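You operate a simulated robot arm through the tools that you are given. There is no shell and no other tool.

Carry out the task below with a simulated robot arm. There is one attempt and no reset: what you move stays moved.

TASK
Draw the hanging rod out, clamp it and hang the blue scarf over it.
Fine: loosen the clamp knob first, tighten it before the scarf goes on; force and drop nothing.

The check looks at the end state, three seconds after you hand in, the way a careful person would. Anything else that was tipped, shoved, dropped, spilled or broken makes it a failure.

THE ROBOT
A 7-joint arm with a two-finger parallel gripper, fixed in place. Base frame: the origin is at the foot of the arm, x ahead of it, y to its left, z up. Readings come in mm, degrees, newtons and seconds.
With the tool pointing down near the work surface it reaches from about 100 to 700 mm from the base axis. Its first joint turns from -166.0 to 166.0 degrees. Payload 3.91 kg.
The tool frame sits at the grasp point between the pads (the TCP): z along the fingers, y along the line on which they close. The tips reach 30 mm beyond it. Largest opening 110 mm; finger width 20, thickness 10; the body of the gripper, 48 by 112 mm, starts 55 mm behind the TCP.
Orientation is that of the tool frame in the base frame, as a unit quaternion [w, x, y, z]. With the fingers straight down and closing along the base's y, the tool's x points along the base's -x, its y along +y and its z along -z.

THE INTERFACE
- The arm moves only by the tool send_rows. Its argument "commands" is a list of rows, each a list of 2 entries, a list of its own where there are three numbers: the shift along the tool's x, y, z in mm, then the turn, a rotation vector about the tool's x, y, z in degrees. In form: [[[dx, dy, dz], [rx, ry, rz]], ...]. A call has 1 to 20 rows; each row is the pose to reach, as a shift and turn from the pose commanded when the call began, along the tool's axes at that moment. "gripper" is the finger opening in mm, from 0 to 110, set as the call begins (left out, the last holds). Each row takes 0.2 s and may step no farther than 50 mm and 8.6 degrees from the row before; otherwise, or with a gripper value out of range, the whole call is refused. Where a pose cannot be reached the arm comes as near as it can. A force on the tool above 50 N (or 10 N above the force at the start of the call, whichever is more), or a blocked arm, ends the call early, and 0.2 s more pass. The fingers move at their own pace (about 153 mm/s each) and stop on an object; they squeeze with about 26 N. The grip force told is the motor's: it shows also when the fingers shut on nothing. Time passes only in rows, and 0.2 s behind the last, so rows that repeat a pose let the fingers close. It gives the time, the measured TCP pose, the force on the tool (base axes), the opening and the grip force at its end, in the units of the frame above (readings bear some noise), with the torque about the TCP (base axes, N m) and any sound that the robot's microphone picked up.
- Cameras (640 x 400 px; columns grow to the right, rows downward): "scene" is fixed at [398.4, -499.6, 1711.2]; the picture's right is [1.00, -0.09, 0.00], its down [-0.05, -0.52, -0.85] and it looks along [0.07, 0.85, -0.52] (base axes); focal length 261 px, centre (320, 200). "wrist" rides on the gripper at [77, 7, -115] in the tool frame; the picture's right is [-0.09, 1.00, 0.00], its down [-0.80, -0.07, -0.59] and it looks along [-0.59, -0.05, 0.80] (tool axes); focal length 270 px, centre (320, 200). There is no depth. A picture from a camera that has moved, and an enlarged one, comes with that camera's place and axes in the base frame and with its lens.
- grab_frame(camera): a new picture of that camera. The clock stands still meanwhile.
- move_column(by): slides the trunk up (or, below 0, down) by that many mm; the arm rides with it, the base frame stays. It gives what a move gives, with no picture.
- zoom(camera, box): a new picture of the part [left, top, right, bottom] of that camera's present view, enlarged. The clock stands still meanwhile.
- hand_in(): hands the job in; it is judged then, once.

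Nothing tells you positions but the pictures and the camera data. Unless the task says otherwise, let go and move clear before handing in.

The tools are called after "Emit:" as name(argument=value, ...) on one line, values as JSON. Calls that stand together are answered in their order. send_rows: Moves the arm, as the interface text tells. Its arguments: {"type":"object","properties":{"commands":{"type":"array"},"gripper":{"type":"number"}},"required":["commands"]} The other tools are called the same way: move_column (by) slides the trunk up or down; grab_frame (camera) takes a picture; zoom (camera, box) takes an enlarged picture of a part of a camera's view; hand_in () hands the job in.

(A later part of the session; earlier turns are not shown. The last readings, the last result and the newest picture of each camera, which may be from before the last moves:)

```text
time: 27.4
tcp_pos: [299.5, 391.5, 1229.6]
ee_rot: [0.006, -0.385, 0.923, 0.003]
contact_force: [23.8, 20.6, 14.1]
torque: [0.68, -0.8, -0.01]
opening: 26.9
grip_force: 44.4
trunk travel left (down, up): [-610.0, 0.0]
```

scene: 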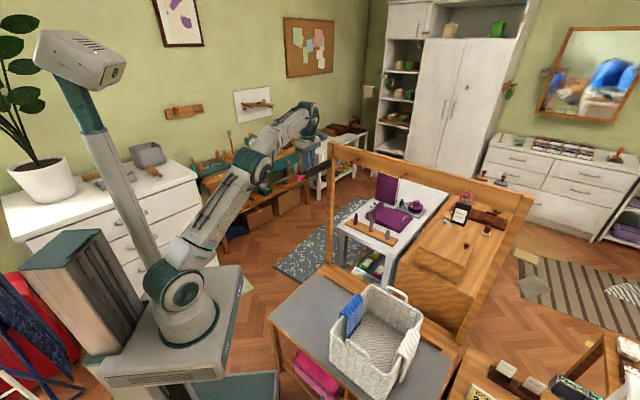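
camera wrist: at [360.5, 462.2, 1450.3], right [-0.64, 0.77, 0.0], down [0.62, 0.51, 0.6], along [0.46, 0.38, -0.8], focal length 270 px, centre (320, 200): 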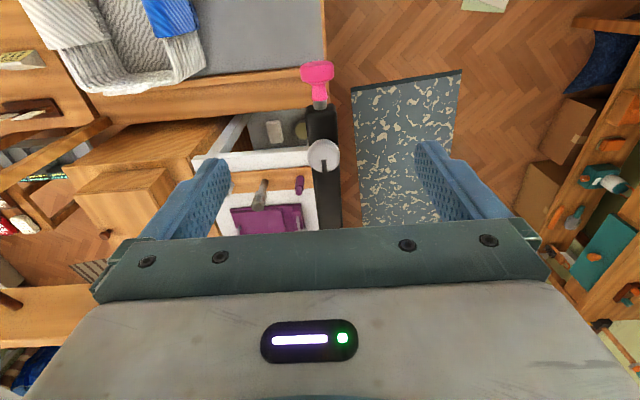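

Force rose: that's likely the end stop at about 140 mm of travel. I'll back off the pull and check the grip.

Emit:
send_rows(commands=[[[-6, 0, -0.3], [0, 0, 0]], [[-7, 0, -0.5], [0, 0, 0]], [[-7, 0, -0.5], [0, 0, 0]]])

Emit:
zoom(camera="scene", box=[238, 142, 350, 212])

Emit:
zoom(camera="wrist", box=[200, 70, 440, 230])

```text
time: 28.2
tcp_pos: [299.1, 391.4, 1228.6]
ee_rot: [0.002, -0.385, 0.923, 0.002]
contact_force: [10.7, 1.3, 11.3]
torque: [0.01, -0.26, 0.0]
opening: 27.1
grip_force: 45.0
trunk travel left (down, up): [-610.0, 0.0]
```

```text
5.71 times, centred on (294, 177) of scene
camera zoom: at [398.4, -499.6, 1711.2], right [1.0, -0.09, 0.0], down [-0.05, -0.52, -0.85], along [0.07, 0.85, -0.52], focal length 1494 px, centre (469, 331)
```

zoom: 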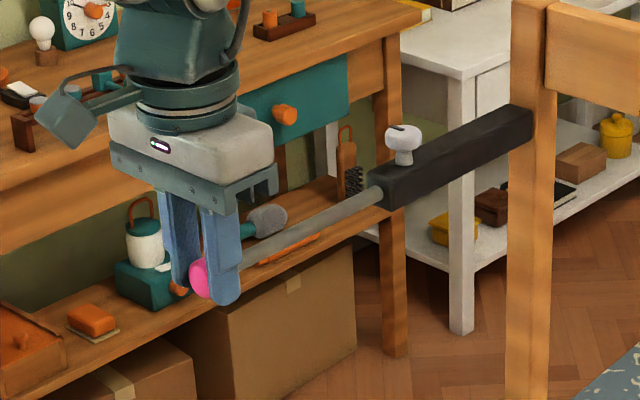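

```text
2.50 times, centred on (320, 150) of wrist
camera zoom: at [239.7, 340.8, 1342.5], right [-0.65, 0.76, 0.0], down [0.61, 0.52, 0.6], along [0.46, 0.39, -0.8], focal length 676 px, centre (320, 325)
```

zoom: 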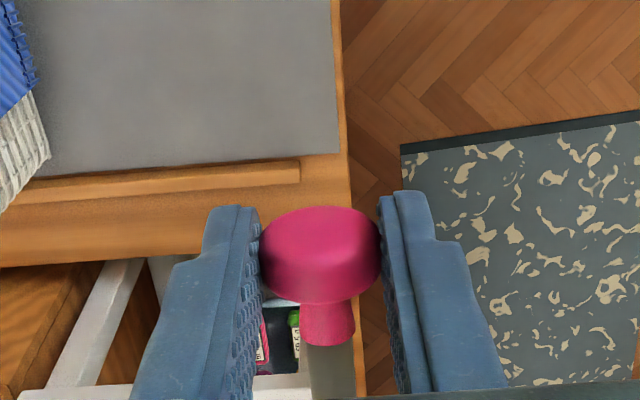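

The rod is fully out at its stop. I'll release the pull and rise straight up.

Emit:
send_rows(commands=[[[-1, 0, -1], [0, 0, 0]], [[-1, 0, -1], [0, 0, 0]]])

Emit:
send_rows(commands=[[[0, 0, 0], [0, 0, 0]], [[0, 0, 0], [0, 0, 0]]], gripper=60)

Emit:
send_rows(commands=[[[0, 0, -30], [0, 0, 0]], [[0, 0, -60], [0, 0, 0]], [[0, 0, -80], [0, 0, 0]]])

Emit:
zoom(camera="scene", box=[238, 142, 350, 212])

Emit:
grab_frame(camera="wrist")

```text
time: 28.8
tcp_pos: [300.3, 392.3, 1228.6]
ee_rot: [0.001, -0.385, 0.923, 0.0]
contact_force: [6.6, -5.9, -3.6]
torque: [0.11, -0.36, 0.0]
opening: 27.0
grip_force: 45.1
trunk travel left (down, up): [-610.0, 0.0]
```

```text
time: 29.4
tcp_pos: [299.5, 391.9, 1230.1]
ee_rot: [0.003, -0.384, 0.923, 0.001]
contact_force: [0.5, -0.1, 0.6]
torque: [0.02, 0.0, 0.01]
opening: 60.0
grip_force: 0.1
trunk travel left (down, up): [-610.0, 0.0]
```

```text
time: 30.2
tcp_pos: [299.2, 392.7, 1311.1]
ee_rot: [0.003, -0.386, 0.923, 0.002]
contact_force: [0.0, -0.2, 0.2]
torque: [-0.02, 0.01, 0.01]
opening: 59.8
grip_force: 0.0
trunk travel left (down, up): [-610.0, 0.0]
```

```text
5.71 times, centred on (294, 177) of scene
camera zoom: at [398.4, -499.6, 1711.2], right [1.0, -0.09, 0.0], down [-0.05, -0.52, -0.85], along [0.07, 0.85, -0.52], focal length 1494 px, centre (469, 331)
```

zoom: 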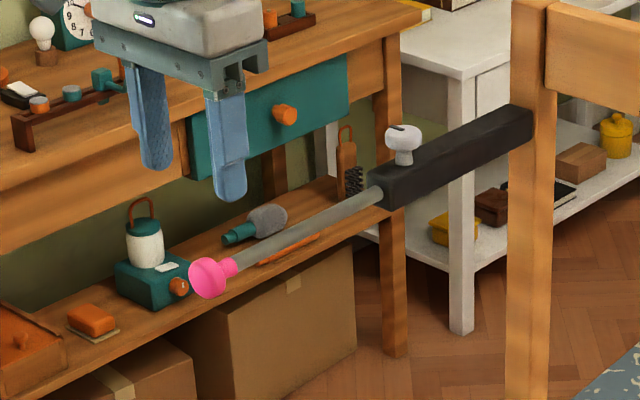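

```text
taken
camera wrist: at [238.8, 341.2, 1424.9], right [-0.65, 0.76, 0.0], down [0.61, 0.52, 0.6], along [0.46, 0.39, -0.8], focal length 270 px, centre (320, 200)
```

wrist: 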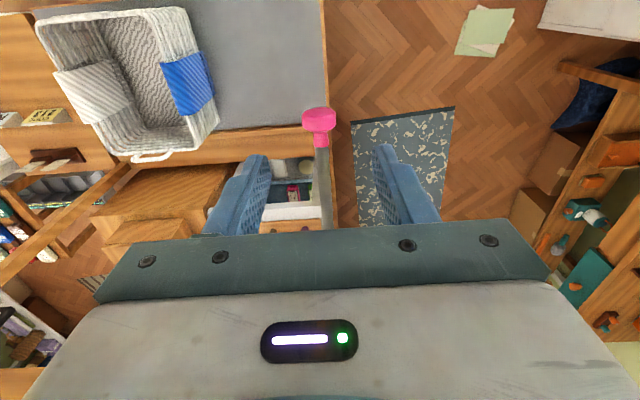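

The rod is extended and holds. Now back over the clamp knob, with the hand rotated to 135° so I can turn it clockwise 90°.

Emit:
send_rows(commands=[[[-16, 0, 1], [0, 0, -7.5]], [[-33, 0, 2], [0, 0, -15]], [[-50, 0, 3], [0, 0, -22.5]], [[-66, -1, 4], [0, 0, -30]], [[-83, -1, 5], [0, 0, -37.5]], [[-100, -1, 6], [0, 0, -45]], [[-116, -1, 8], [0, 0, -52.5]], [[-133, -2, 9], [0, 0, -60]], [[-150, -2, 10], [0, 0, -67.5]], [[-166, -2, 11], [0, 0, -75]], [[-182, -3, 12], [0, 0, -82.5]], [[-199, -3, 13], [0, 0, -90]], [[-199, -3, 13], [0, 0, -90]]], gripper=50)

Emit:
zoom(camera="wrist", box=[240, 70, 480, 230])

Emit:
zoom(camera="scene", box=[286, 142, 350, 182])

```text
time: 33.0
tcp_pos: [439.2, 529.6, 1297.6]
ee_rot: [-0.004, 0.925, -0.379, 0.002]
contact_force: [-1.1, 0.7, 0.8]
torque: [-0.01, -0.02, -0.01]
opening: 50.4
grip_force: 0.1
trunk travel left (down, up): [-610.0, 0.0]
```

```text
2.50 times, centred on (360, 150) of wrist
camera zoom: at [487.8, 470.4, 1412.1], right [-0.76, -0.65, -0.01], down [-0.52, 0.61, 0.6], along [-0.38, 0.46, -0.8], focal length 676 px, centre (220, 325)
```

zoom: 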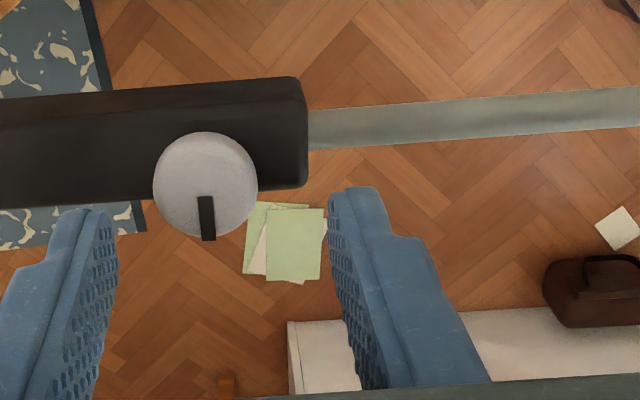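

```text
10.00 times, centred on (318, 162) of scene
camera zoom: at [398.4, -499.6, 1711.2], right [1.0, -0.09, 0.0], down [-0.05, -0.52, -0.85], along [0.07, 0.85, -0.52], focal length 2614 px, centre (340, 580)
```

zoom: 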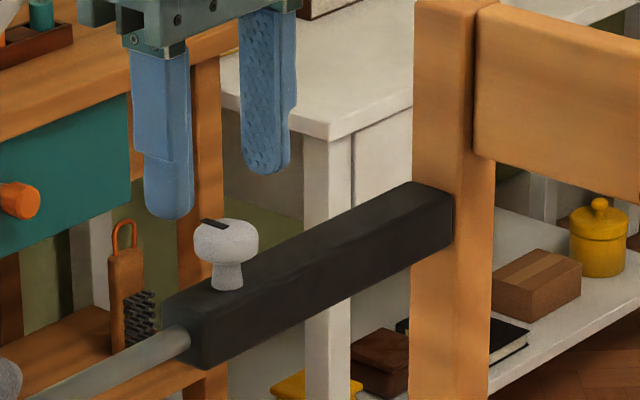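

I'll centre on the knob (about 4 mm shift), descend and close.

Emit:
send_rows(commands=[[[1.2, -3.5, 0], [0, 0, 0]], [[1.2, -3.5, 14], [0, 0, 0]], [[1.2, -3.5, 28], [0, 0, 0]], [[1.2, -3.5, 28.5], [0, 0, 0]], [[1.2, -3.5, 28.5], [0, 0, 0]]])

Emit:
zoom(camera="wrist", box=[240, 70, 480, 230])

Emit:
zoom(camera="scene", box=[286, 142, 350, 182])

```text
time: 34.2
tcp_pos: [444.3, 534.2, 1270.0]
ee_rot: [-0.003, 0.925, -0.381, 0.001]
contact_force: [-0.5, 0.1, 0.6]
torque: [-0.01, 0.0, 0.01]
opening: 50.1
grip_force: 0.1
out of reach, approached as far as the arm can: row 1
trunk travel left (down, up): [-610.0, 0.0]
```

```text
2.50 times, centred on (360, 150) of wrist
camera zoom: at [493.4, 474.1, 1384.0], right [-0.76, -0.65, -0.01], down [-0.52, 0.61, 0.6], along [-0.38, 0.46, -0.8], focal length 676 px, centre (220, 325)
```

zoom: 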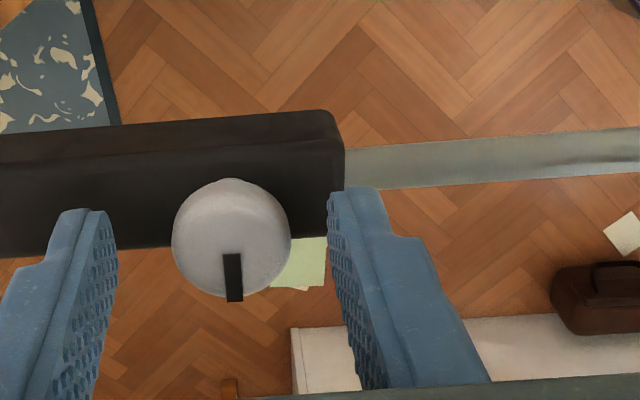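

```text
10.00 times, centred on (318, 162) of scene
camera zoom: at [398.4, -499.6, 1711.2], right [1.0, -0.09, 0.0], down [-0.05, -0.52, -0.85], along [0.07, 0.85, -0.52], focal length 2614 px, centre (340, 580)
```

zoom: 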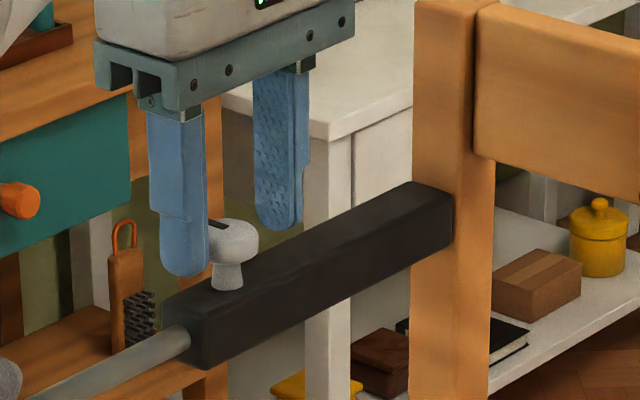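

Nearly centred; I'll nudge 2 mm and close on the knob.

Emit:
send_rows(commands=[[[1, 2.2, 1], [0, 0, 0]], [[1, 2.2, 1], [0, 0, 0]]])

Emit:
send_rows(commands=[[[0, 0, 0], [0, 0, 0]], [[0, 0, 0], [0, 0, 0]], [[0, 0, 0], [0, 0, 0]]], gripper=20)

Emit:
zoom(camera="wrist", box=[240, 70, 480, 230])

```text
time: 34.8
tcp_pos: [443.4, 531.7, 1269.5]
ee_rot: [-0.003, 0.925, -0.38, 0.002]
contact_force: [0.2, -0.6, 0.2]
torque: [0.0, 0.01, -0.01]
opening: 49.8
grip_force: 0.0
trunk travel left (down, up): [-610.0, 0.0]
```

```text
time: 35.6
tcp_pos: [443.6, 532.5, 1268.4]
ee_rot: [-0.003, 0.925, -0.38, 0.001]
contact_force: [-2.9, -1.1, -1.2]
torque: [-0.03, 0.09, 0.01]
opening: 27.6
grip_force: 44.9
trunk travel left (down, up): [-610.0, 0.0]
```

```text
2.50 times, centred on (360, 150) of wrist
camera zoom: at [492.4, 471.6, 1383.2], right [-0.76, -0.65, -0.01], down [-0.52, 0.61, 0.6], along [-0.38, 0.46, -0.8], focal length 676 px, centre (220, 325)
```

zoom: 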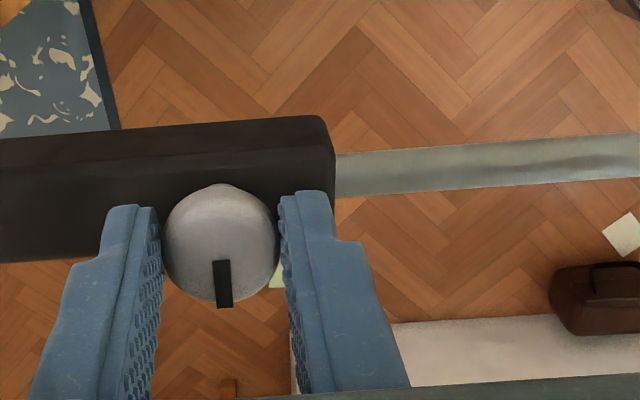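

Gripped with low forces. Turning clockwise to tighten, in stages.

Emit:
send_rows(commands=[[[0, 0, 0], [0, 0, 7]], [[0, 0, 0], [0, 0, 14]], [[0, 0, 0], [0, 0, 21]], [[0, 0, 0], [0, 0, 28]], [[0, 0, 0], [0, 0, 35]], [[0, 0, 0], [0, 0, 42]]])

```text
time: 37.0
tcp_pos: [441.3, 531.1, 1269.7]
ee_rot: [-0.002, 0.727, -0.686, 0.0]
contact_force: [-10.6, -10.9, -7.8]
torque: [-1.15, 0.13, 0.05]
opening: 27.6
grip_force: 45.6
trunk travel left (down, up): [-610.0, 0.0]
```

Some side load is building; I'll ease the position toward it and finish the turn.

Emit:
send_rows(commands=[[[0.8, 0.8, 0.6], [0, 0, 0]], [[1, 1, 0.8], [0, 0, 7]], [[1, 1, 0.8], [0, 0, 14]], [[1, 1, 0.8], [0, 0, 21]], [[1, 1, 0.8], [0, 0, 28]], [[1, 1, 0.8], [0, 0, 35]], [[1, 1, 0.8], [0, 0, 42]]])

Emit:
zoom(camera="wrist", box=[240, 70, 480, 230])

```text
time: 38.6
tcp_pos: [439.8, 532.0, 1270.7]
ee_rot: [0.004, -0.434, 0.901, 0.002]
contact_force: [-12.7, -3.2, -5.8]
torque: [-0.08, 0.13, 0.03]
opening: 27.4
grip_force: 45.1
trunk travel left (down, up): [-610.0, 0.0]
```

```text
2.50 times, centred on (360, 150) of wrist
camera zoom: at [385.3, 474.3, 1382.7], right [-0.72, 0.69, 0.0], down [0.55, 0.58, 0.6], along [0.41, 0.43, -0.8], focal length 676 px, centre (220, 325)
```

zoom: 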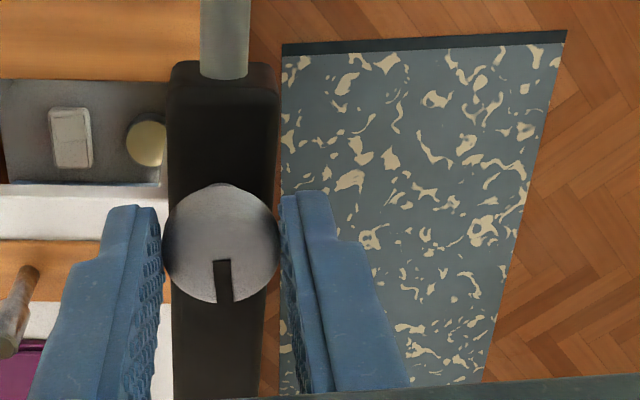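

84° turned; a few more degrees until it snugs up.

Emit:
send_rows(commands=[[[0, 0.5, 0.3], [0, 0, 3]], [[0, 0.7, 0.3], [0, 0, 6]], [[0, 0.7, 0.3], [0, 0, 8]]])

```text
time: 39.4
tcp_pos: [439.4, 531.1, 1269.0]
ee_rot: [0.004, -0.369, 0.93, 0.001]
contact_force: [-12.5, -0.5, -0.8]
torque: [-0.13, 0.46, 0.5]
opening: 27.4
grip_force: 44.9
trunk travel left (down, up): [-610.0, 0.0]
```

The torque rose to 0.5 N·m at the original pointer position, so it's tight. I'll release, lift, and check.

Emit:
send_rows(commands=[[[0, 0, 0], [0, 0, 0]], [[0, 0, 0], [0, 0, 0]]], gripper=50)

Emit:
send_rows(commands=[[[0, 0, -15], [0, 0, 0]], [[0, 0, -28], [0, 0, 0]], [[0, 0, -28], [0, 0, 0]]])

Emit:
zoom(camera="wrist", box=[200, 50, 440, 230])

Emit:
zoom(camera="scene", box=[238, 142, 350, 212])

```text
time: 40.0
tcp_pos: [443.0, 530.9, 1267.8]
ee_rot: [0.003, -0.37, 0.929, 0.002]
contact_force: [-0.4, -0.3, 0.2]
torque: [0.03, 0.02, -0.01]
opening: 50.0
grip_force: 0.1
trunk travel left (down, up): [-610.0, 0.0]
```

```text
time: 40.8
tcp_pos: [442.0, 530.3, 1296.2]
ee_rot: [0.003, -0.37, 0.929, 0.001]
contact_force: [0.4, -0.4, 0.1]
torque: [-0.03, 0.0, 0.0]
opening: 50.0
grip_force: 0.0
trunk travel left (down, up): [-610.0, 0.0]
```

```text
2.22 times, centred on (320, 140) of wrist
camera zoom: at [379.9, 481.3, 1410.2], right [-0.62, 0.78, 0.0], down [0.63, 0.49, 0.6], along [0.47, 0.37, -0.8], focal length 601 px, centre (320, 333)
```

zoom: 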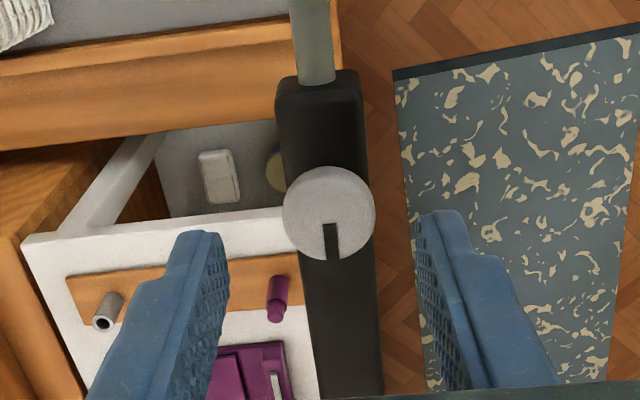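

```text
5.71 times, centred on (294, 177) of scene
camera zoom: at [398.4, -499.6, 1711.2], right [1.0, -0.09, 0.0], down [-0.05, -0.52, -0.85], along [0.07, 0.85, -0.52], focal length 1494 px, centre (469, 331)
```

zoom: 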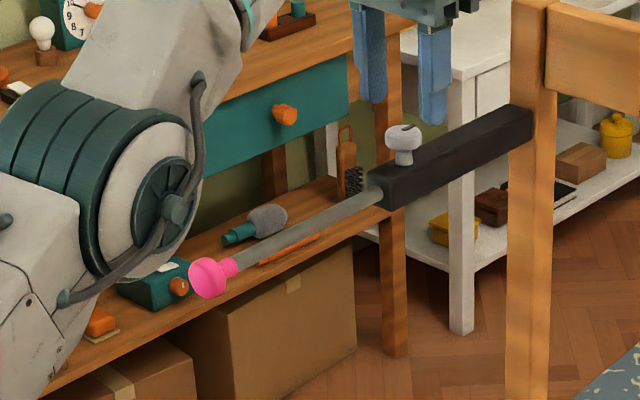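

The pointer is back along the sleeve, so the clamp is tight and the rod is extended. Next is the blue scarf on the basket rim; I'll retract the arm, staying above the rod, and look at it.

Emit:
send_rows(commands=[[[35, 0, -6], [0, 0, 0]], [[70, 0, -12], [0, 0, 0]], [[110, 0, -20], [0, 0, 0]], [[150, 0, -30], [0, 0, 0]], [[190, 0, -40], [0, 0, 0]], [[230, 0, -50], [0, 0, 0]]], gripper=110)

Emit:
grab_frame(camera="wrist")

Emit:
grab_frame(camera="scene")

```text
time: 42.2
tcp_pos: [272.0, 372.1, 1345.9]
ee_rot: [0.004, -0.369, 0.929, 0.002]
contact_force: [-0.4, -0.6, -0.2]
torque: [0.03, -0.02, -0.02]
opening: 110.2
grip_force: 0.0
trunk travel left (down, up): [-610.0, 0.0]
```

```text
taken
camera wrist: at [210.1, 322.2, 1459.2], right [-0.62, 0.78, 0.0], down [0.63, 0.49, 0.6], along [0.47, 0.37, -0.8], focal length 270 px, centre (320, 200)
```

wrist: 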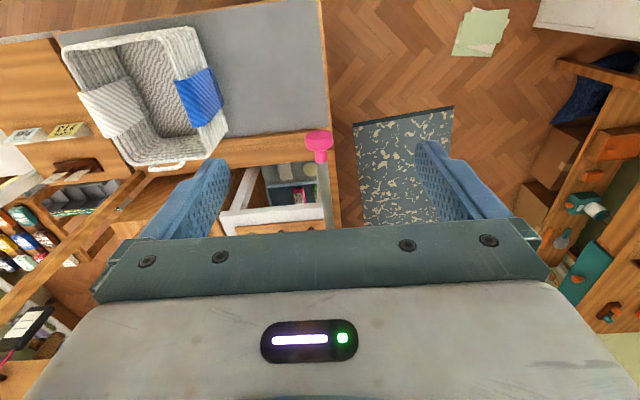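

```text
taken
```

scene: 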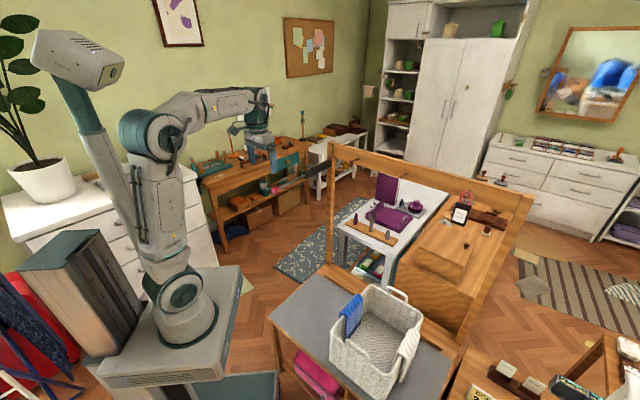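

I'll swing across and down to a viewpoint where the scarf is in the middle of the wrist image.

Emit:
send_rows(commands=[[[20, -34, 0], [0, 0, 0]], [[41, -68, 0], [0, 0, 0]], [[62, -103, 20], [0, 0, 0]], [[82, -137, 45], [0, 0, 0]], [[103, -171, 70], [0, 0, 0]], [[123, -205, 95], [0, 0, 0]], [[144, -240, 120], [0, 0, 0]], [[164, -274, 145], [0, 0, 0]], [[164, -274, 190], [0, 0, 0]], [[164, -274, 190], [0, 0, 0]]])

Emit:
grab_frame(camera="wrist")

Emit:
grab_frame(camera="scene")

```text
time: 44.4
tcp_pos: [343.2, 62.1, 1153.3]
ee_rot: [0.003, -0.37, 0.929, 0.001]
contact_force: [0.6, 0.1, -0.8]
torque: [-0.01, 0.0, -0.01]
opening: 110.0
grip_force: 0.0
trunk travel left (down, up): [-610.0, 0.0]
```

```text
taken
camera wrist: at [282.0, 12.7, 1266.1], right [-0.62, 0.78, 0.0], down [0.63, 0.5, 0.6], along [0.47, 0.37, -0.8], focal length 270 px, centre (320, 200)
```

wrist: 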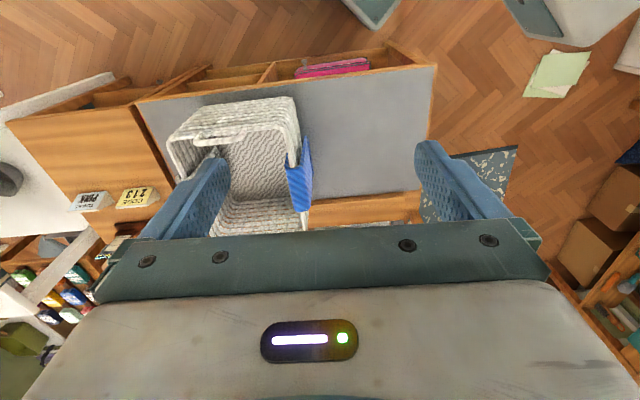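

```text
taken
```

scene: 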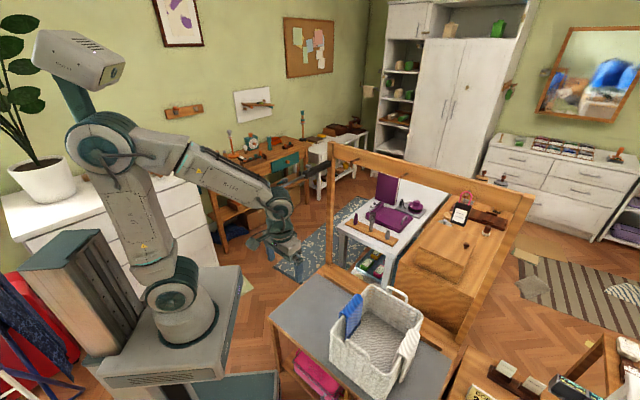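

Emit:
zoom(camera="wrist", box=[220, 90, 380, 230])

Emit:
zoom(camera="scene", box=[318, 275, 398, 335])

```text
2.86 times, centred on (300, 160) of wrist
camera zoom: at [282.0, 12.7, 1266.1], right [-0.62, 0.78, 0.0], down [0.63, 0.5, 0.6], along [0.47, 0.37, -0.8], focal length 772 px, centre (377, 314)
```

zoom: 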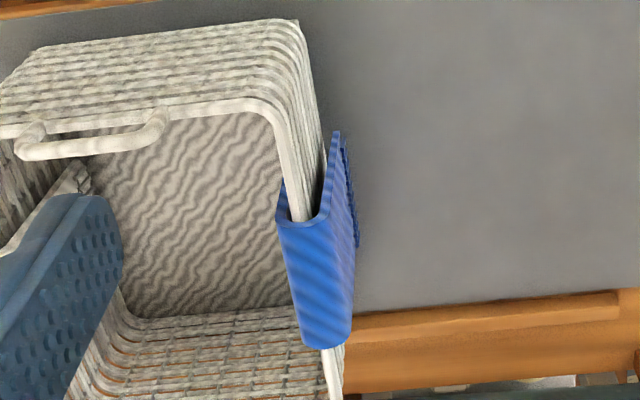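

```text
6.67 times, centred on (358, 305) of scene
camera zoom: at [398.4, -499.6, 1711.2], right [1.0, -0.09, 0.0], down [-0.05, -0.52, -0.85], along [0.07, 0.85, -0.52], focal length 1743 px, centre (67, -500)
```

zoom: 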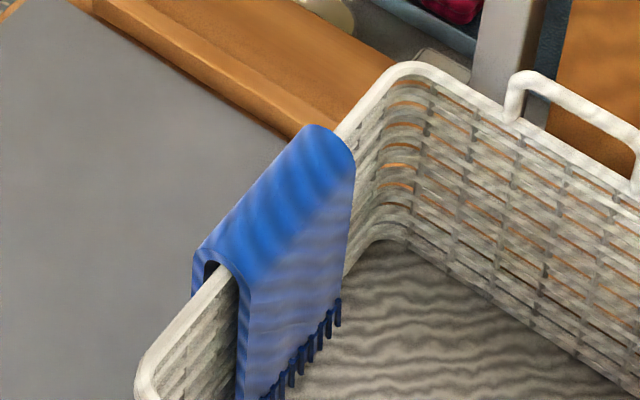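

The scarf is a saddle over the rim: its ridge runs from about (540,148) to (621,227) at z≈773, about 113 mm long and 38 mm wide, parallel to the rod at about 45°. I'll move above its middle with the fingers straddling it.

Emit:
send_rows(commands=[[[-29, -8, 28], [0, 0, 0]], [[-58, -16, 56], [0, 0, -0.5]], [[-87, -24, 84], [0, 0, -1]], [[-116, -32, 112], [0, 0, -1.3]], [[-145, -40, 140], [0, 0, -1.3]], [[-174, -48, 168], [0, 0, -1.3]], [[-203, -56, 196], [0, 0, -1.3]], [[-231, -64, 224], [0, 0, -1.3]], [[-258, -71, 253], [0, 0, -1.3]], [[-258, -71, 253], [0, 0, -1.3]], [[-258, -71, 253], [0, 0, -1.3]]])

Emit:
grab_frame(camera="wrist")

Emit:
zoom(camera="wrist", box=[240, 50, 400, 190])

Emit:
grab_frame(camera="scene")

```text
time: 46.8
tcp_pos: [582.3, 190.6, 901.2]
ee_rot: [0.003, -0.38, 0.925, 0.001]
contact_force: [0.9, 0.2, 0.4]
torque: [-0.01, -0.02, 0.01]
opening: 110.1
grip_force: 0.1
trunk travel left (down, up): [-610.0, 0.0]
```

```text
taken
camera wrist: at [521.4, 139.5, 1015.3], right [-0.64, 0.77, 0.0], down [0.62, 0.51, 0.6], along [0.46, 0.38, -0.8], focal length 270 px, centre (320, 200)
```

wrist: 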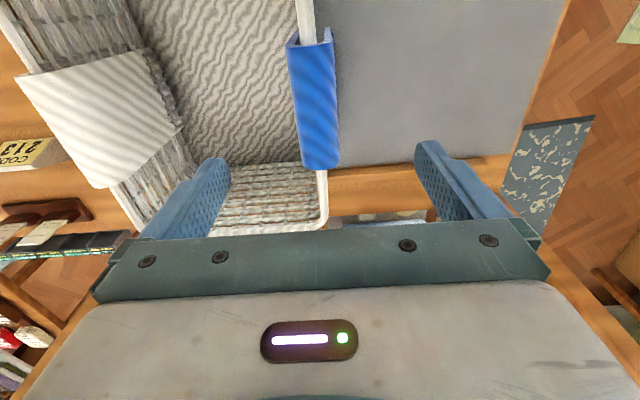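

```text
2.86 times, centred on (320, 120) of wrist
camera zoom: at [521.4, 139.5, 1015.3], right [-0.64, 0.77, 0.0], down [0.62, 0.51, 0.6], along [0.46, 0.38, -0.8], focal length 772 px, centre (320, 429)
```

zoom: 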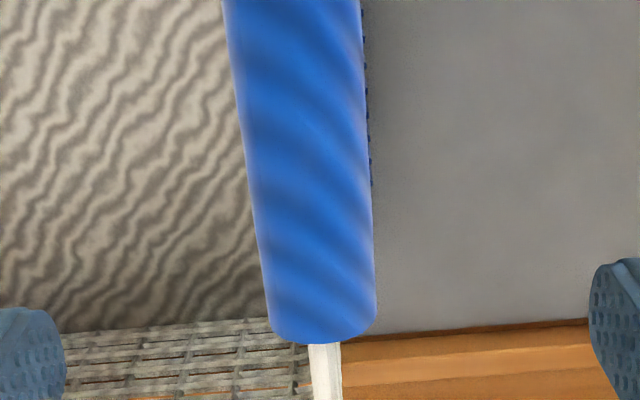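

```text
taken
```

scene: 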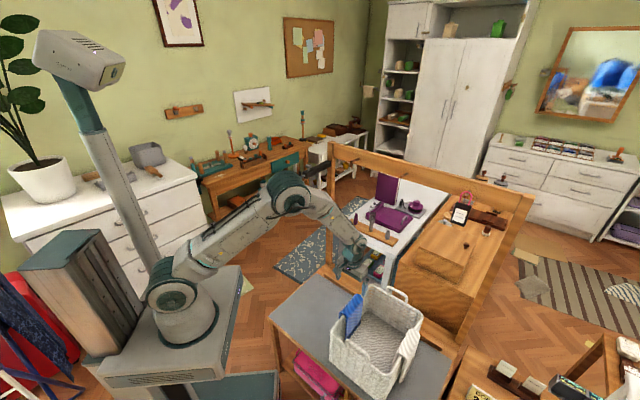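

The scarf's ridge direction (44°) matches the hand's yaw. I'll shift 5 mm sideways, descend partway and verify.

Emit:
send_rows(commands=[[[-2, -5, 20], [0, 0, 0]], [[-2, -5, 45], [0, 0, 0]], [[-2, -5, 70], [0, 0, 0]], [[-2, -5, 80], [0, 0, 0]], [[-2, -5, 80], [0, 0, 0]]], gripper=100)

Emit:
grab_frame(camera="wrist")

Emit:
zoom(camera="scene", box=[310, 245, 406, 315])

```text
time: 48.0
tcp_pos: [588.2, 187.3, 823.0]
ee_rot: [0.004, -0.38, 0.925, 0.002]
contact_force: [0.0, -1.4, -1.2]
torque: [-0.06, 0.04, 0.01]
opening: 100.2
grip_force: 0.0
trunk travel left (down, up): [-610.0, 0.0]
```

```text
taken
camera wrist: at [526.9, 137.0, 935.7], right [-0.64, 0.77, 0.0], down [0.62, 0.51, 0.6], along [0.46, 0.38, -0.8], focal length 270 px, centre (320, 200)
```

wrist: 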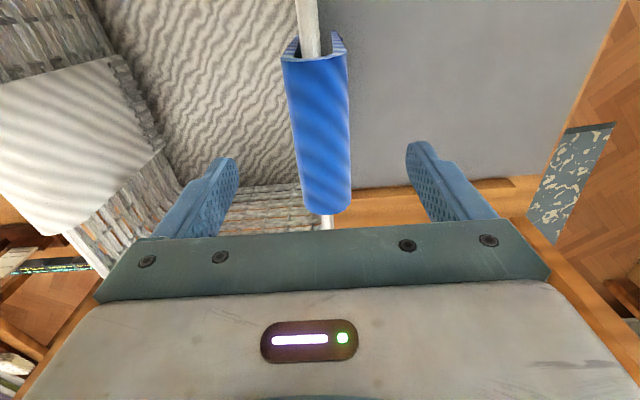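

```text
5.71 times, centred on (358, 280) of scene
camera zoom: at [398.4, -499.6, 1711.2], right [1.0, -0.09, 0.0], down [-0.05, -0.52, -0.85], along [0.07, 0.85, -0.52], focal length 1494 px, centre (103, -257)
```

zoom: 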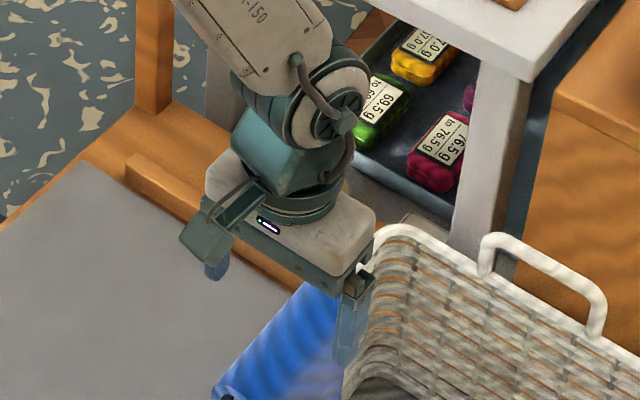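

Centred. I'll go down further with the fingers on either side of the scarf.

Emit:
send_rows(commands=[[[2, 0, 20], [0, 0, 0]], [[2, 0, 40], [0, 0, 0]], [[2, 0, 50], [0, 0, 0]], [[2, 0, 50], [0, 0, 0]]], gripper=80)

Emit:
grab_frame(camera="wrist")

Emit:
zoom(camera="scene", box=[310, 255, 406, 325])

```text
time: 49.0
tcp_pos: [586.0, 185.6, 772.4]
ee_rot: [0.003, -0.38, 0.925, 0.001]
contact_force: [-0.7, -0.4, -0.2]
torque: [0.03, -0.01, -0.02]
opening: 80.1
grip_force: 0.0
trunk travel left (down, up): [-610.0, 0.0]
```

```text
taken
camera wrist: at [525.6, 135.5, 885.5], right [-0.64, 0.77, 0.0], down [0.62, 0.51, 0.6], along [0.46, 0.38, -0.8], focal length 270 px, centre (320, 200)
```

wrist: 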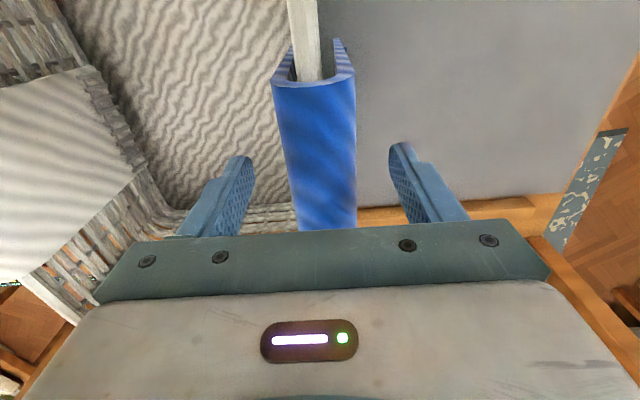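

```text
5.71 times, centred on (358, 290) of scene
camera zoom: at [398.4, -499.6, 1711.2], right [1.0, -0.09, 0.0], down [-0.05, -0.52, -0.85], along [0.07, 0.85, -0.52], focal length 1494 px, centre (103, -314)
```

zoom: 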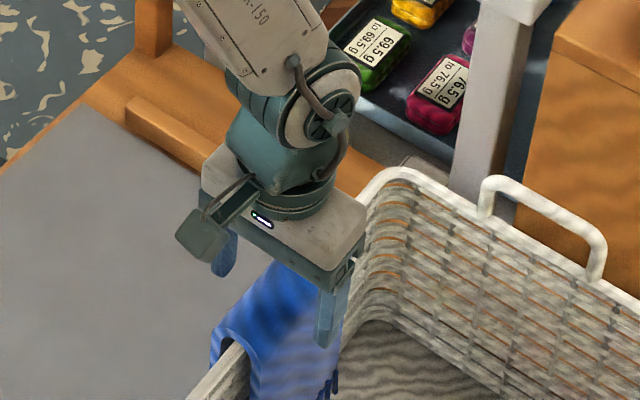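

Ridge is around z 763. I'll go down a bit more and close gently on both flanks.

Emit:
send_rows(commands=[[[0, 0, 12], [0, 0, 0]], [[0, 0, 20], [0, 0, 0]], [[0, 0, 20], [0, 0, 0]]], gripper=60)

Emit:
zoom(camera="scene", box=[310, 255, 406, 325])

Emit:
grab_frame(camera="wrist")

```text
time: 49.8
tcp_pos: [587.0, 185.9, 751.2]
ee_rot: [0.003, -0.38, 0.925, 0.001]
contact_force: [0.4, -0.2, 0.1]
torque: [-0.02, -0.03, 0.0]
opening: 60.1
grip_force: 0.0
trunk travel left (down, up): [-610.0, 0.0]
```

```text
5.71 times, centred on (358, 290) of scene
camera zoom: at [398.4, -499.6, 1711.2], right [1.0, -0.09, 0.0], down [-0.05, -0.52, -0.85], along [0.07, 0.85, -0.52], focal length 1494 px, centre (103, -314)
```

zoom: 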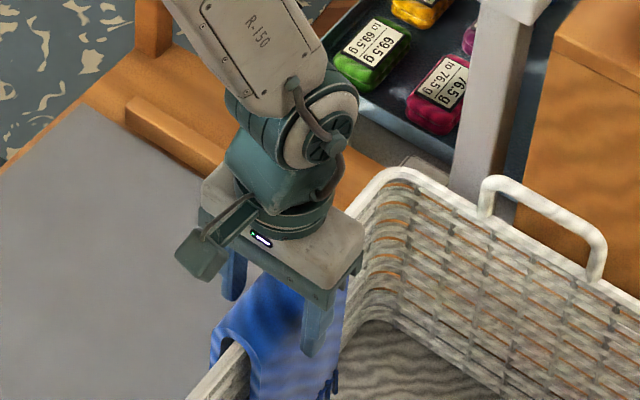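

```text
taken
camera wrist: at [525.9, 135.8, 865.5], right [-0.64, 0.77, 0.0], down [0.62, 0.51, 0.6], along [0.46, 0.38, -0.8], focal length 270 px, centre (320, 200)
```

wrist: 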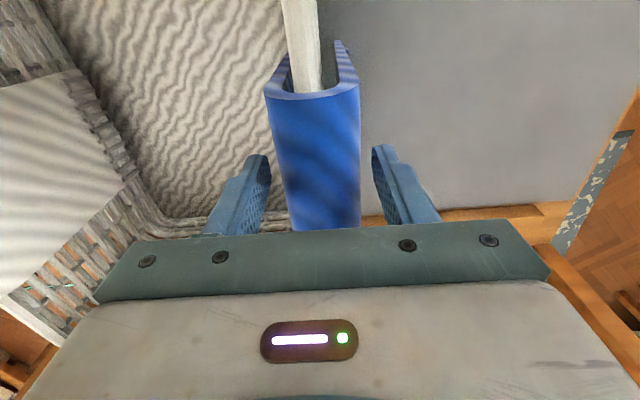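

Both fingers are beside the flanks. Closing.

Emit:
send_rows(commands=[[[0, 0, 0], [0, 0, 0]], [[0, 0, 0], [0, 0, 0]], [[0, 0, 0], [0, 0, 0]]], gripper=25)

Emit:
grab_frame(camera="wrist")

Emit:
zoom(camera="scene", box=[310, 265, 406, 335])

```text
time: 50.6
tcp_pos: [587.1, 185.7, 752.3]
ee_rot: [0.004, -0.38, 0.925, 0.001]
contact_force: [-0.7, 0.1, -0.6]
torque: [0.03, -0.03, 0.01]
opening: 44.4
grip_force: 25.7
trunk travel left (down, up): [-610.0, 0.0]
```

```text
taken
camera wrist: at [525.9, 135.8, 865.4], right [-0.64, 0.77, 0.0], down [0.62, 0.51, 0.6], along [0.46, 0.38, -0.8], focal length 270 px, centre (320, 200)
```

wrist: 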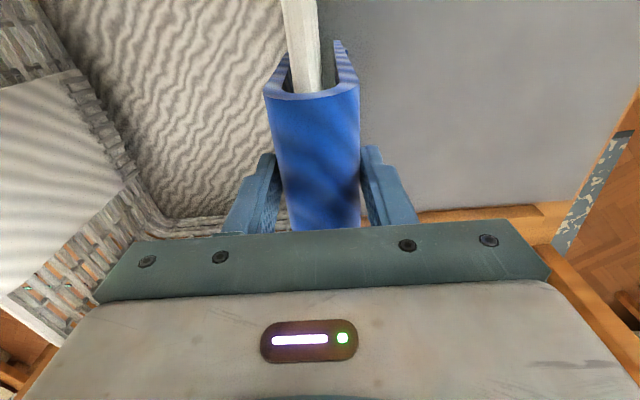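

```text
5.71 times, centred on (358, 300) of scene
camera zoom: at [398.4, -499.6, 1711.2], right [1.0, -0.09, 0.0], down [-0.05, -0.52, -0.85], along [0.07, 0.85, -0.52], focal length 1494 px, centre (103, -371)
```

zoom: 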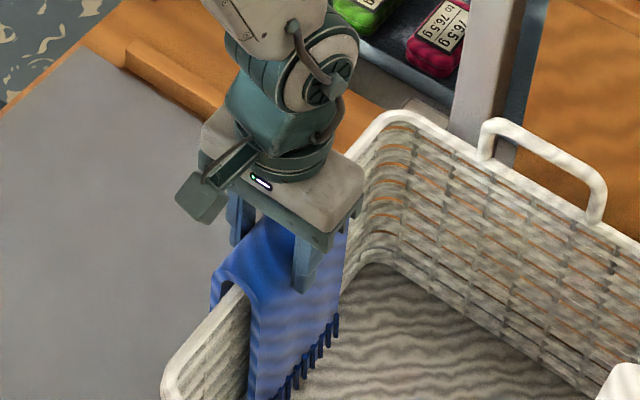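

Gripped at 44 mm. I'll lift straight up slowly, checking that the basket stays put.

Emit:
send_rows(commands=[[[0, 0, -8], [0, 0, 0]], [[0, 0, -18], [0, 0, 0]], [[0, 0, -30], [0, 0, 0]], [[0, 0, -42], [0, 0, 0]]])

Emit:
zoom(camera="scene", box=[310, 255, 420, 335])

```text
time: 51.6
tcp_pos: [584.3, 185.8, 793.9]
ee_rot: [0.002, -0.38, 0.925, 0.001]
contact_force: [0.1, -0.4, -0.9]
torque: [-0.01, 0.01, 0.0]
opening: 44.3
grip_force: 25.9
trunk travel left (down, up): [-610.0, 0.0]
```

```text
5.00 times, centred on (365, 295) of scene
camera zoom: at [398.4, -499.6, 1711.2], right [1.0, -0.09, 0.0], down [-0.05, -0.52, -0.85], along [0.07, 0.85, -0.52], focal length 1307 px, centre (95, -275)
```

zoom: 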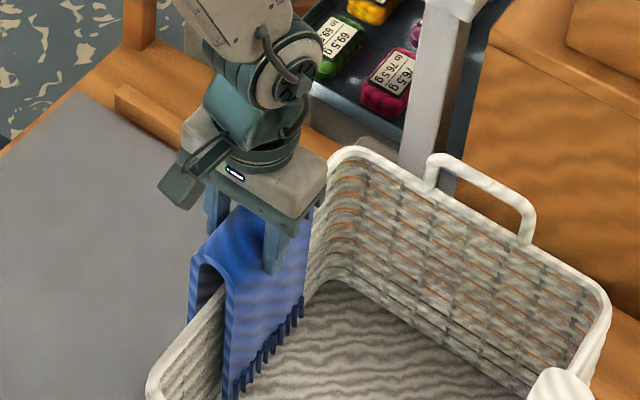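

The scarf rises freely. Continuing up until the hems clear the rim.

Emit:
send_rows(commands=[[[0, 0, -20], [0, 0, 0]], [[0, 0, -45], [0, 0, 0]], [[0, 0, -75], [0, 0, 0]], [[0, 0, -105], [0, 0, 0]], [[0, 0, -140], [0, 0, 0]], [[0, 0, -170], [0, 0, 0]]])

Emit:
grab_frame(camera="scene")

Emit:
zoom(camera="scene", box=[310, 235, 420, 305])

```text
time: 53.0
tcp_pos: [585.7, 184.7, 962.7]
ee_rot: [0.003, -0.38, 0.925, 0.001]
contact_force: [-0.4, 0.5, -0.9]
torque: [0.0, -0.01, -0.01]
opening: 44.4
grip_force: 25.8
trunk travel left (down, up): [-610.0, 0.0]
```

```text
taken
```

scene: 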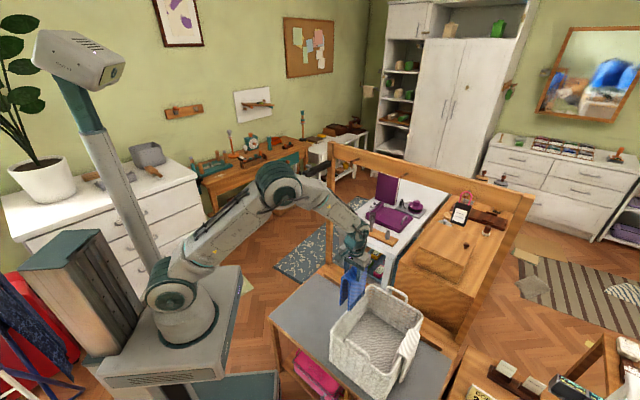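

```text
5.71 times, centred on (365, 270) of scene
camera zoom: at [398.4, -499.6, 1711.2], right [1.0, -0.09, 0.0], down [-0.05, -0.52, -0.85], along [0.07, 0.85, -0.52], focal length 1494 px, centre (63, -200)
```

zoom: 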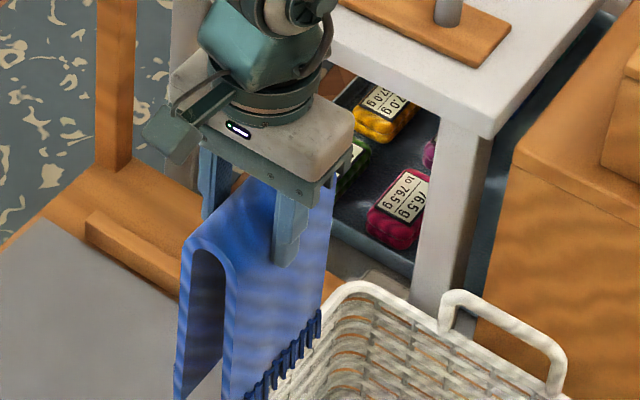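

Scarf is clear of the basket. I'll raise it to about z 1365 and swing toward the rod, keeping the hems above rod height before crossing.

Emit:
send_rows(commands=[[[4, 16, -40], [0, 0, 0]], [[8, 31, -80], [0, 0, 0]], [[12, 47, -120], [0, 0, 0]], [[15, 62, -160], [0, 0, 0]], [[18, 78, -200], [0, 0, 0]], [[22, 94, -240], [0, 0, 0]], [[26, 109, -280], [0, 0, 0]], [[29, 125, -320], [0, 0, 0]], [[33, 140, -360], [0, 0, 0]], [[36, 156, -402], [0, 0, 0]], [[36, 156, -402], [0, 0, 0]]])

Emit:
grab_frame(camera="scene")

Emit:
grab_frame(camera="wrist")

```text
time: 55.4
tcp_pos: [447.3, 269.0, 1365.7]
ee_rot: [0.004, -0.379, 0.925, 0.002]
contact_force: [0.6, 0.4, -0.8]
torque: [0.02, 0.0, 0.02]
opening: 44.5
grip_force: 26.0
trunk travel left (down, up): [-610.0, 0.0]
```

```text
taken
```

scene: 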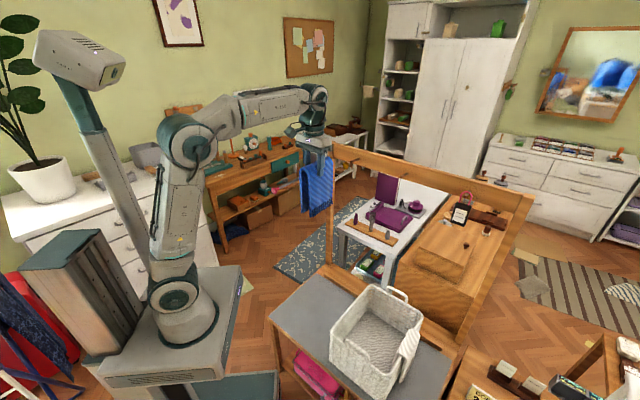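

```text
taken
camera wrist: at [387.1, 219.0, 1479.5], right [-0.64, 0.77, 0.0], down [0.62, 0.51, 0.6], along [0.46, 0.38, -0.8], focal length 270 px, centre (320, 200)
```

wrist: 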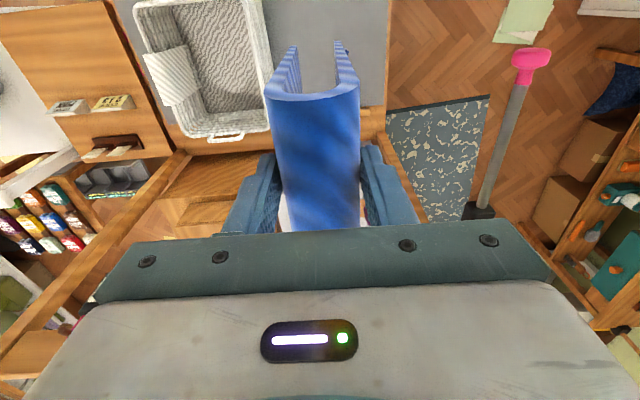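

Emit:
zoom(camera="scene", box=[270, 130, 366, 230])

Emit:
zoom(camera="wrist", box=[240, 20, 400, 160])

```text
4.00 times, centred on (318, 180) of scene
camera zoom: at [398.4, -499.6, 1711.2], right [1.0, -0.09, 0.0], down [-0.05, -0.52, -0.85], along [0.07, 0.85, -0.52], focal length 1046 px, centre (328, 280)
```

zoom: 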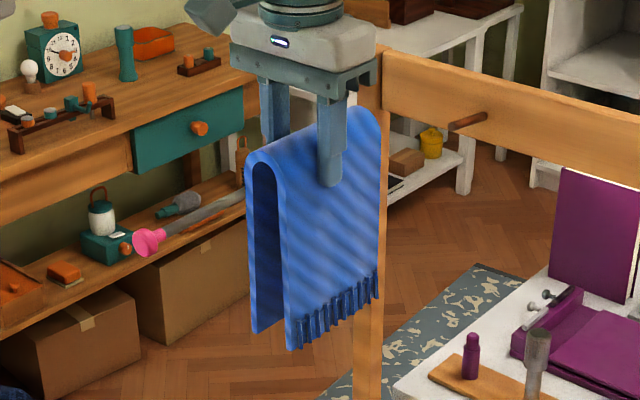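

```text
2.86 times, centred on (320, 90) of wrist
camera zoom: at [387.1, 219.0, 1479.5], right [-0.64, 0.77, 0.0], down [0.62, 0.51, 0.6], along [0.46, 0.38, -0.8], focal length 772 px, centre (320, 514)
```

zoom: 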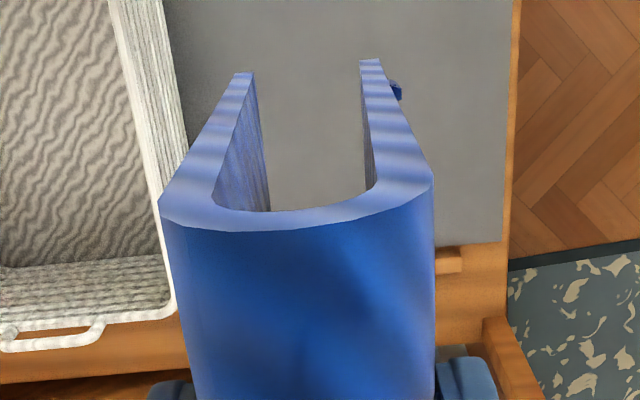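

The scarf is about 180 mm tall (the hem reaches ~170 mm below the TCP), with a 23 mm gap inside for the ~13 mm rod. I'll rise to z≈1410 before crossing and then move over the exposed rod.

Emit:
send_rows(commands=[[[0, 0, -25], [0, 0, 0]], [[0, 0, -47], [0, 0, 0]], [[-20, 30, -47], [0, 0, 0]], [[-40, 60, -47], [0, 0, 0]], [[-55, 90, -47], [0, 0, 0]], [[-66, 115, -47], [0, 0, 0]], [[-66, 115, -47], [0, 0, 0]], [[-66, 115, -47], [0, 0, 0]]])

Emit:
zoom(camera="scene", box=[250, 110, 362, 210])

Emit:
grab_frame(camera="wrist")

```text
time: 57.2
tcp_pos: [415.6, 397.0, 1412.7]
ee_rot: [0.004, -0.38, 0.925, 0.001]
contact_force: [-0.1, -0.9, -1.4]
torque: [-0.03, -0.01, 0.0]
opening: 44.4
grip_force: 25.9
trunk travel left (down, up): [-610.0, 0.0]
```

```text
4.00 times, centred on (306, 160) of scene
camera zoom: at [398.4, -499.6, 1711.2], right [1.0, -0.09, 0.0], down [-0.05, -0.52, -0.85], along [0.07, 0.85, -0.52], focal length 1046 px, centre (376, 360)
```

zoom: 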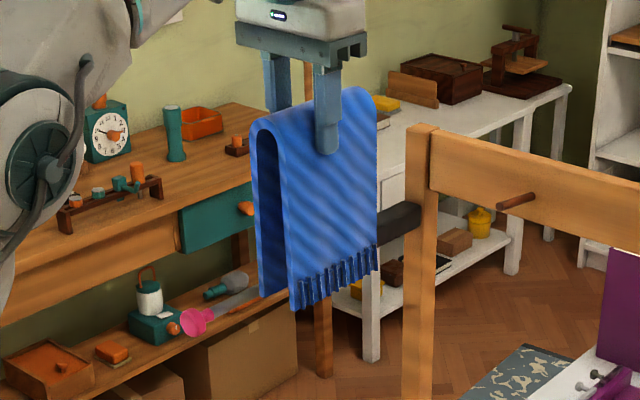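

```text
taken
camera wrist: at [354.0, 346.4, 1526.7], right [-0.64, 0.77, 0.0], down [0.62, 0.51, 0.6], along [0.46, 0.38, -0.8], focal length 270 px, centre (320, 200)
```

wrist: 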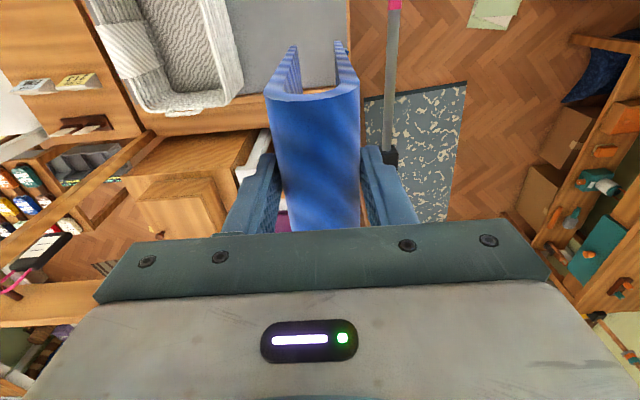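

Rod line is clear in view and parallel to the scarf. I'll shift sideways ~78 mm to be directly above it.

Emit:
send_rows(commands=[[[-2, 20, 0], [0, 0, 0]], [[-4, 40, 0], [0, 0, 0]], [[-5, 60, 0], [0, 0, 0]], [[-5, 78, 0], [0, 0, 0]], [[-5, 78, 0], [0, 0, 0]], [[-5, 78, 0], [0, 0, 0]]])

Emit:
zoom(camera="scene", box=[240, 110, 352, 210])

Emit:
grab_frame(camera="wrist")

Emit:
zoom(camera="wrist", box=[240, 0, 400, 140])

```text
time: 58.6
tcp_pos: [362.2, 455.3, 1413.9]
ee_rot: [0.004, -0.38, 0.925, 0.002]
contact_force: [0.9, -0.4, -1.3]
torque: [-0.01, 0.04, -0.08]
opening: 44.8
grip_force: 25.9
trunk travel left (down, up): [-610.0, 0.0]
```

```text
4.00 times, centred on (296, 160) of scene
camera zoom: at [398.4, -499.6, 1711.2], right [1.0, -0.09, 0.0], down [-0.05, -0.52, -0.85], along [0.07, 0.85, -0.52], focal length 1046 px, centre (416, 360)
```

zoom: 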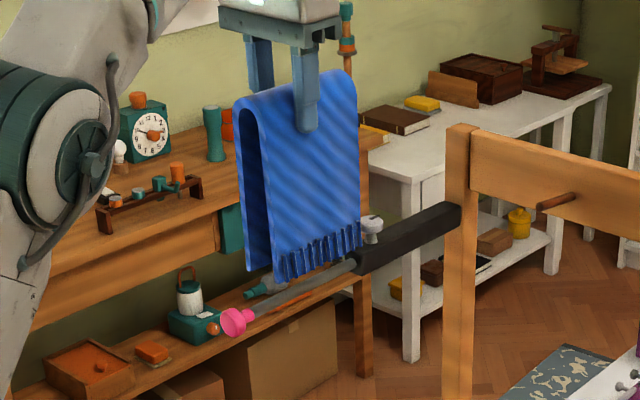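

```text
taken
camera wrist: at [301.5, 405.4, 1526.9], right [-0.64, 0.77, 0.0], down [0.62, 0.51, 0.6], along [0.46, 0.38, -0.8], focal length 270 px, centre (320, 200)
```

wrist: 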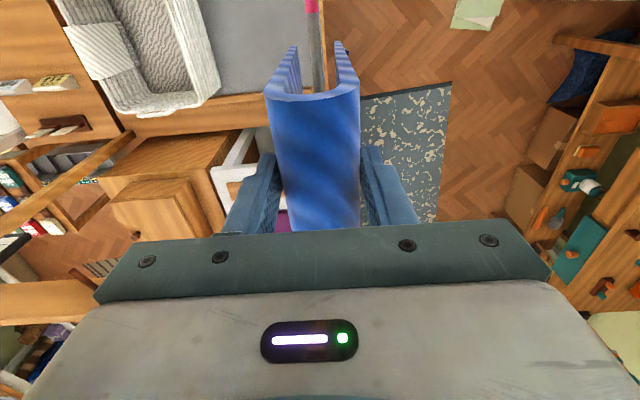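

```text
2.86 times, centred on (320, 70) of wrist
camera zoom: at [301.5, 405.4, 1526.9], right [-0.64, 0.77, 0.0], down [0.62, 0.51, 0.6], along [0.46, 0.38, -0.8], focal length 772 px, centre (320, 571)
```

zoom: 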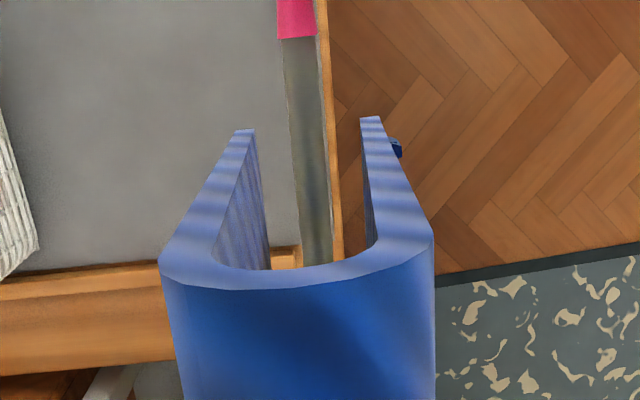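

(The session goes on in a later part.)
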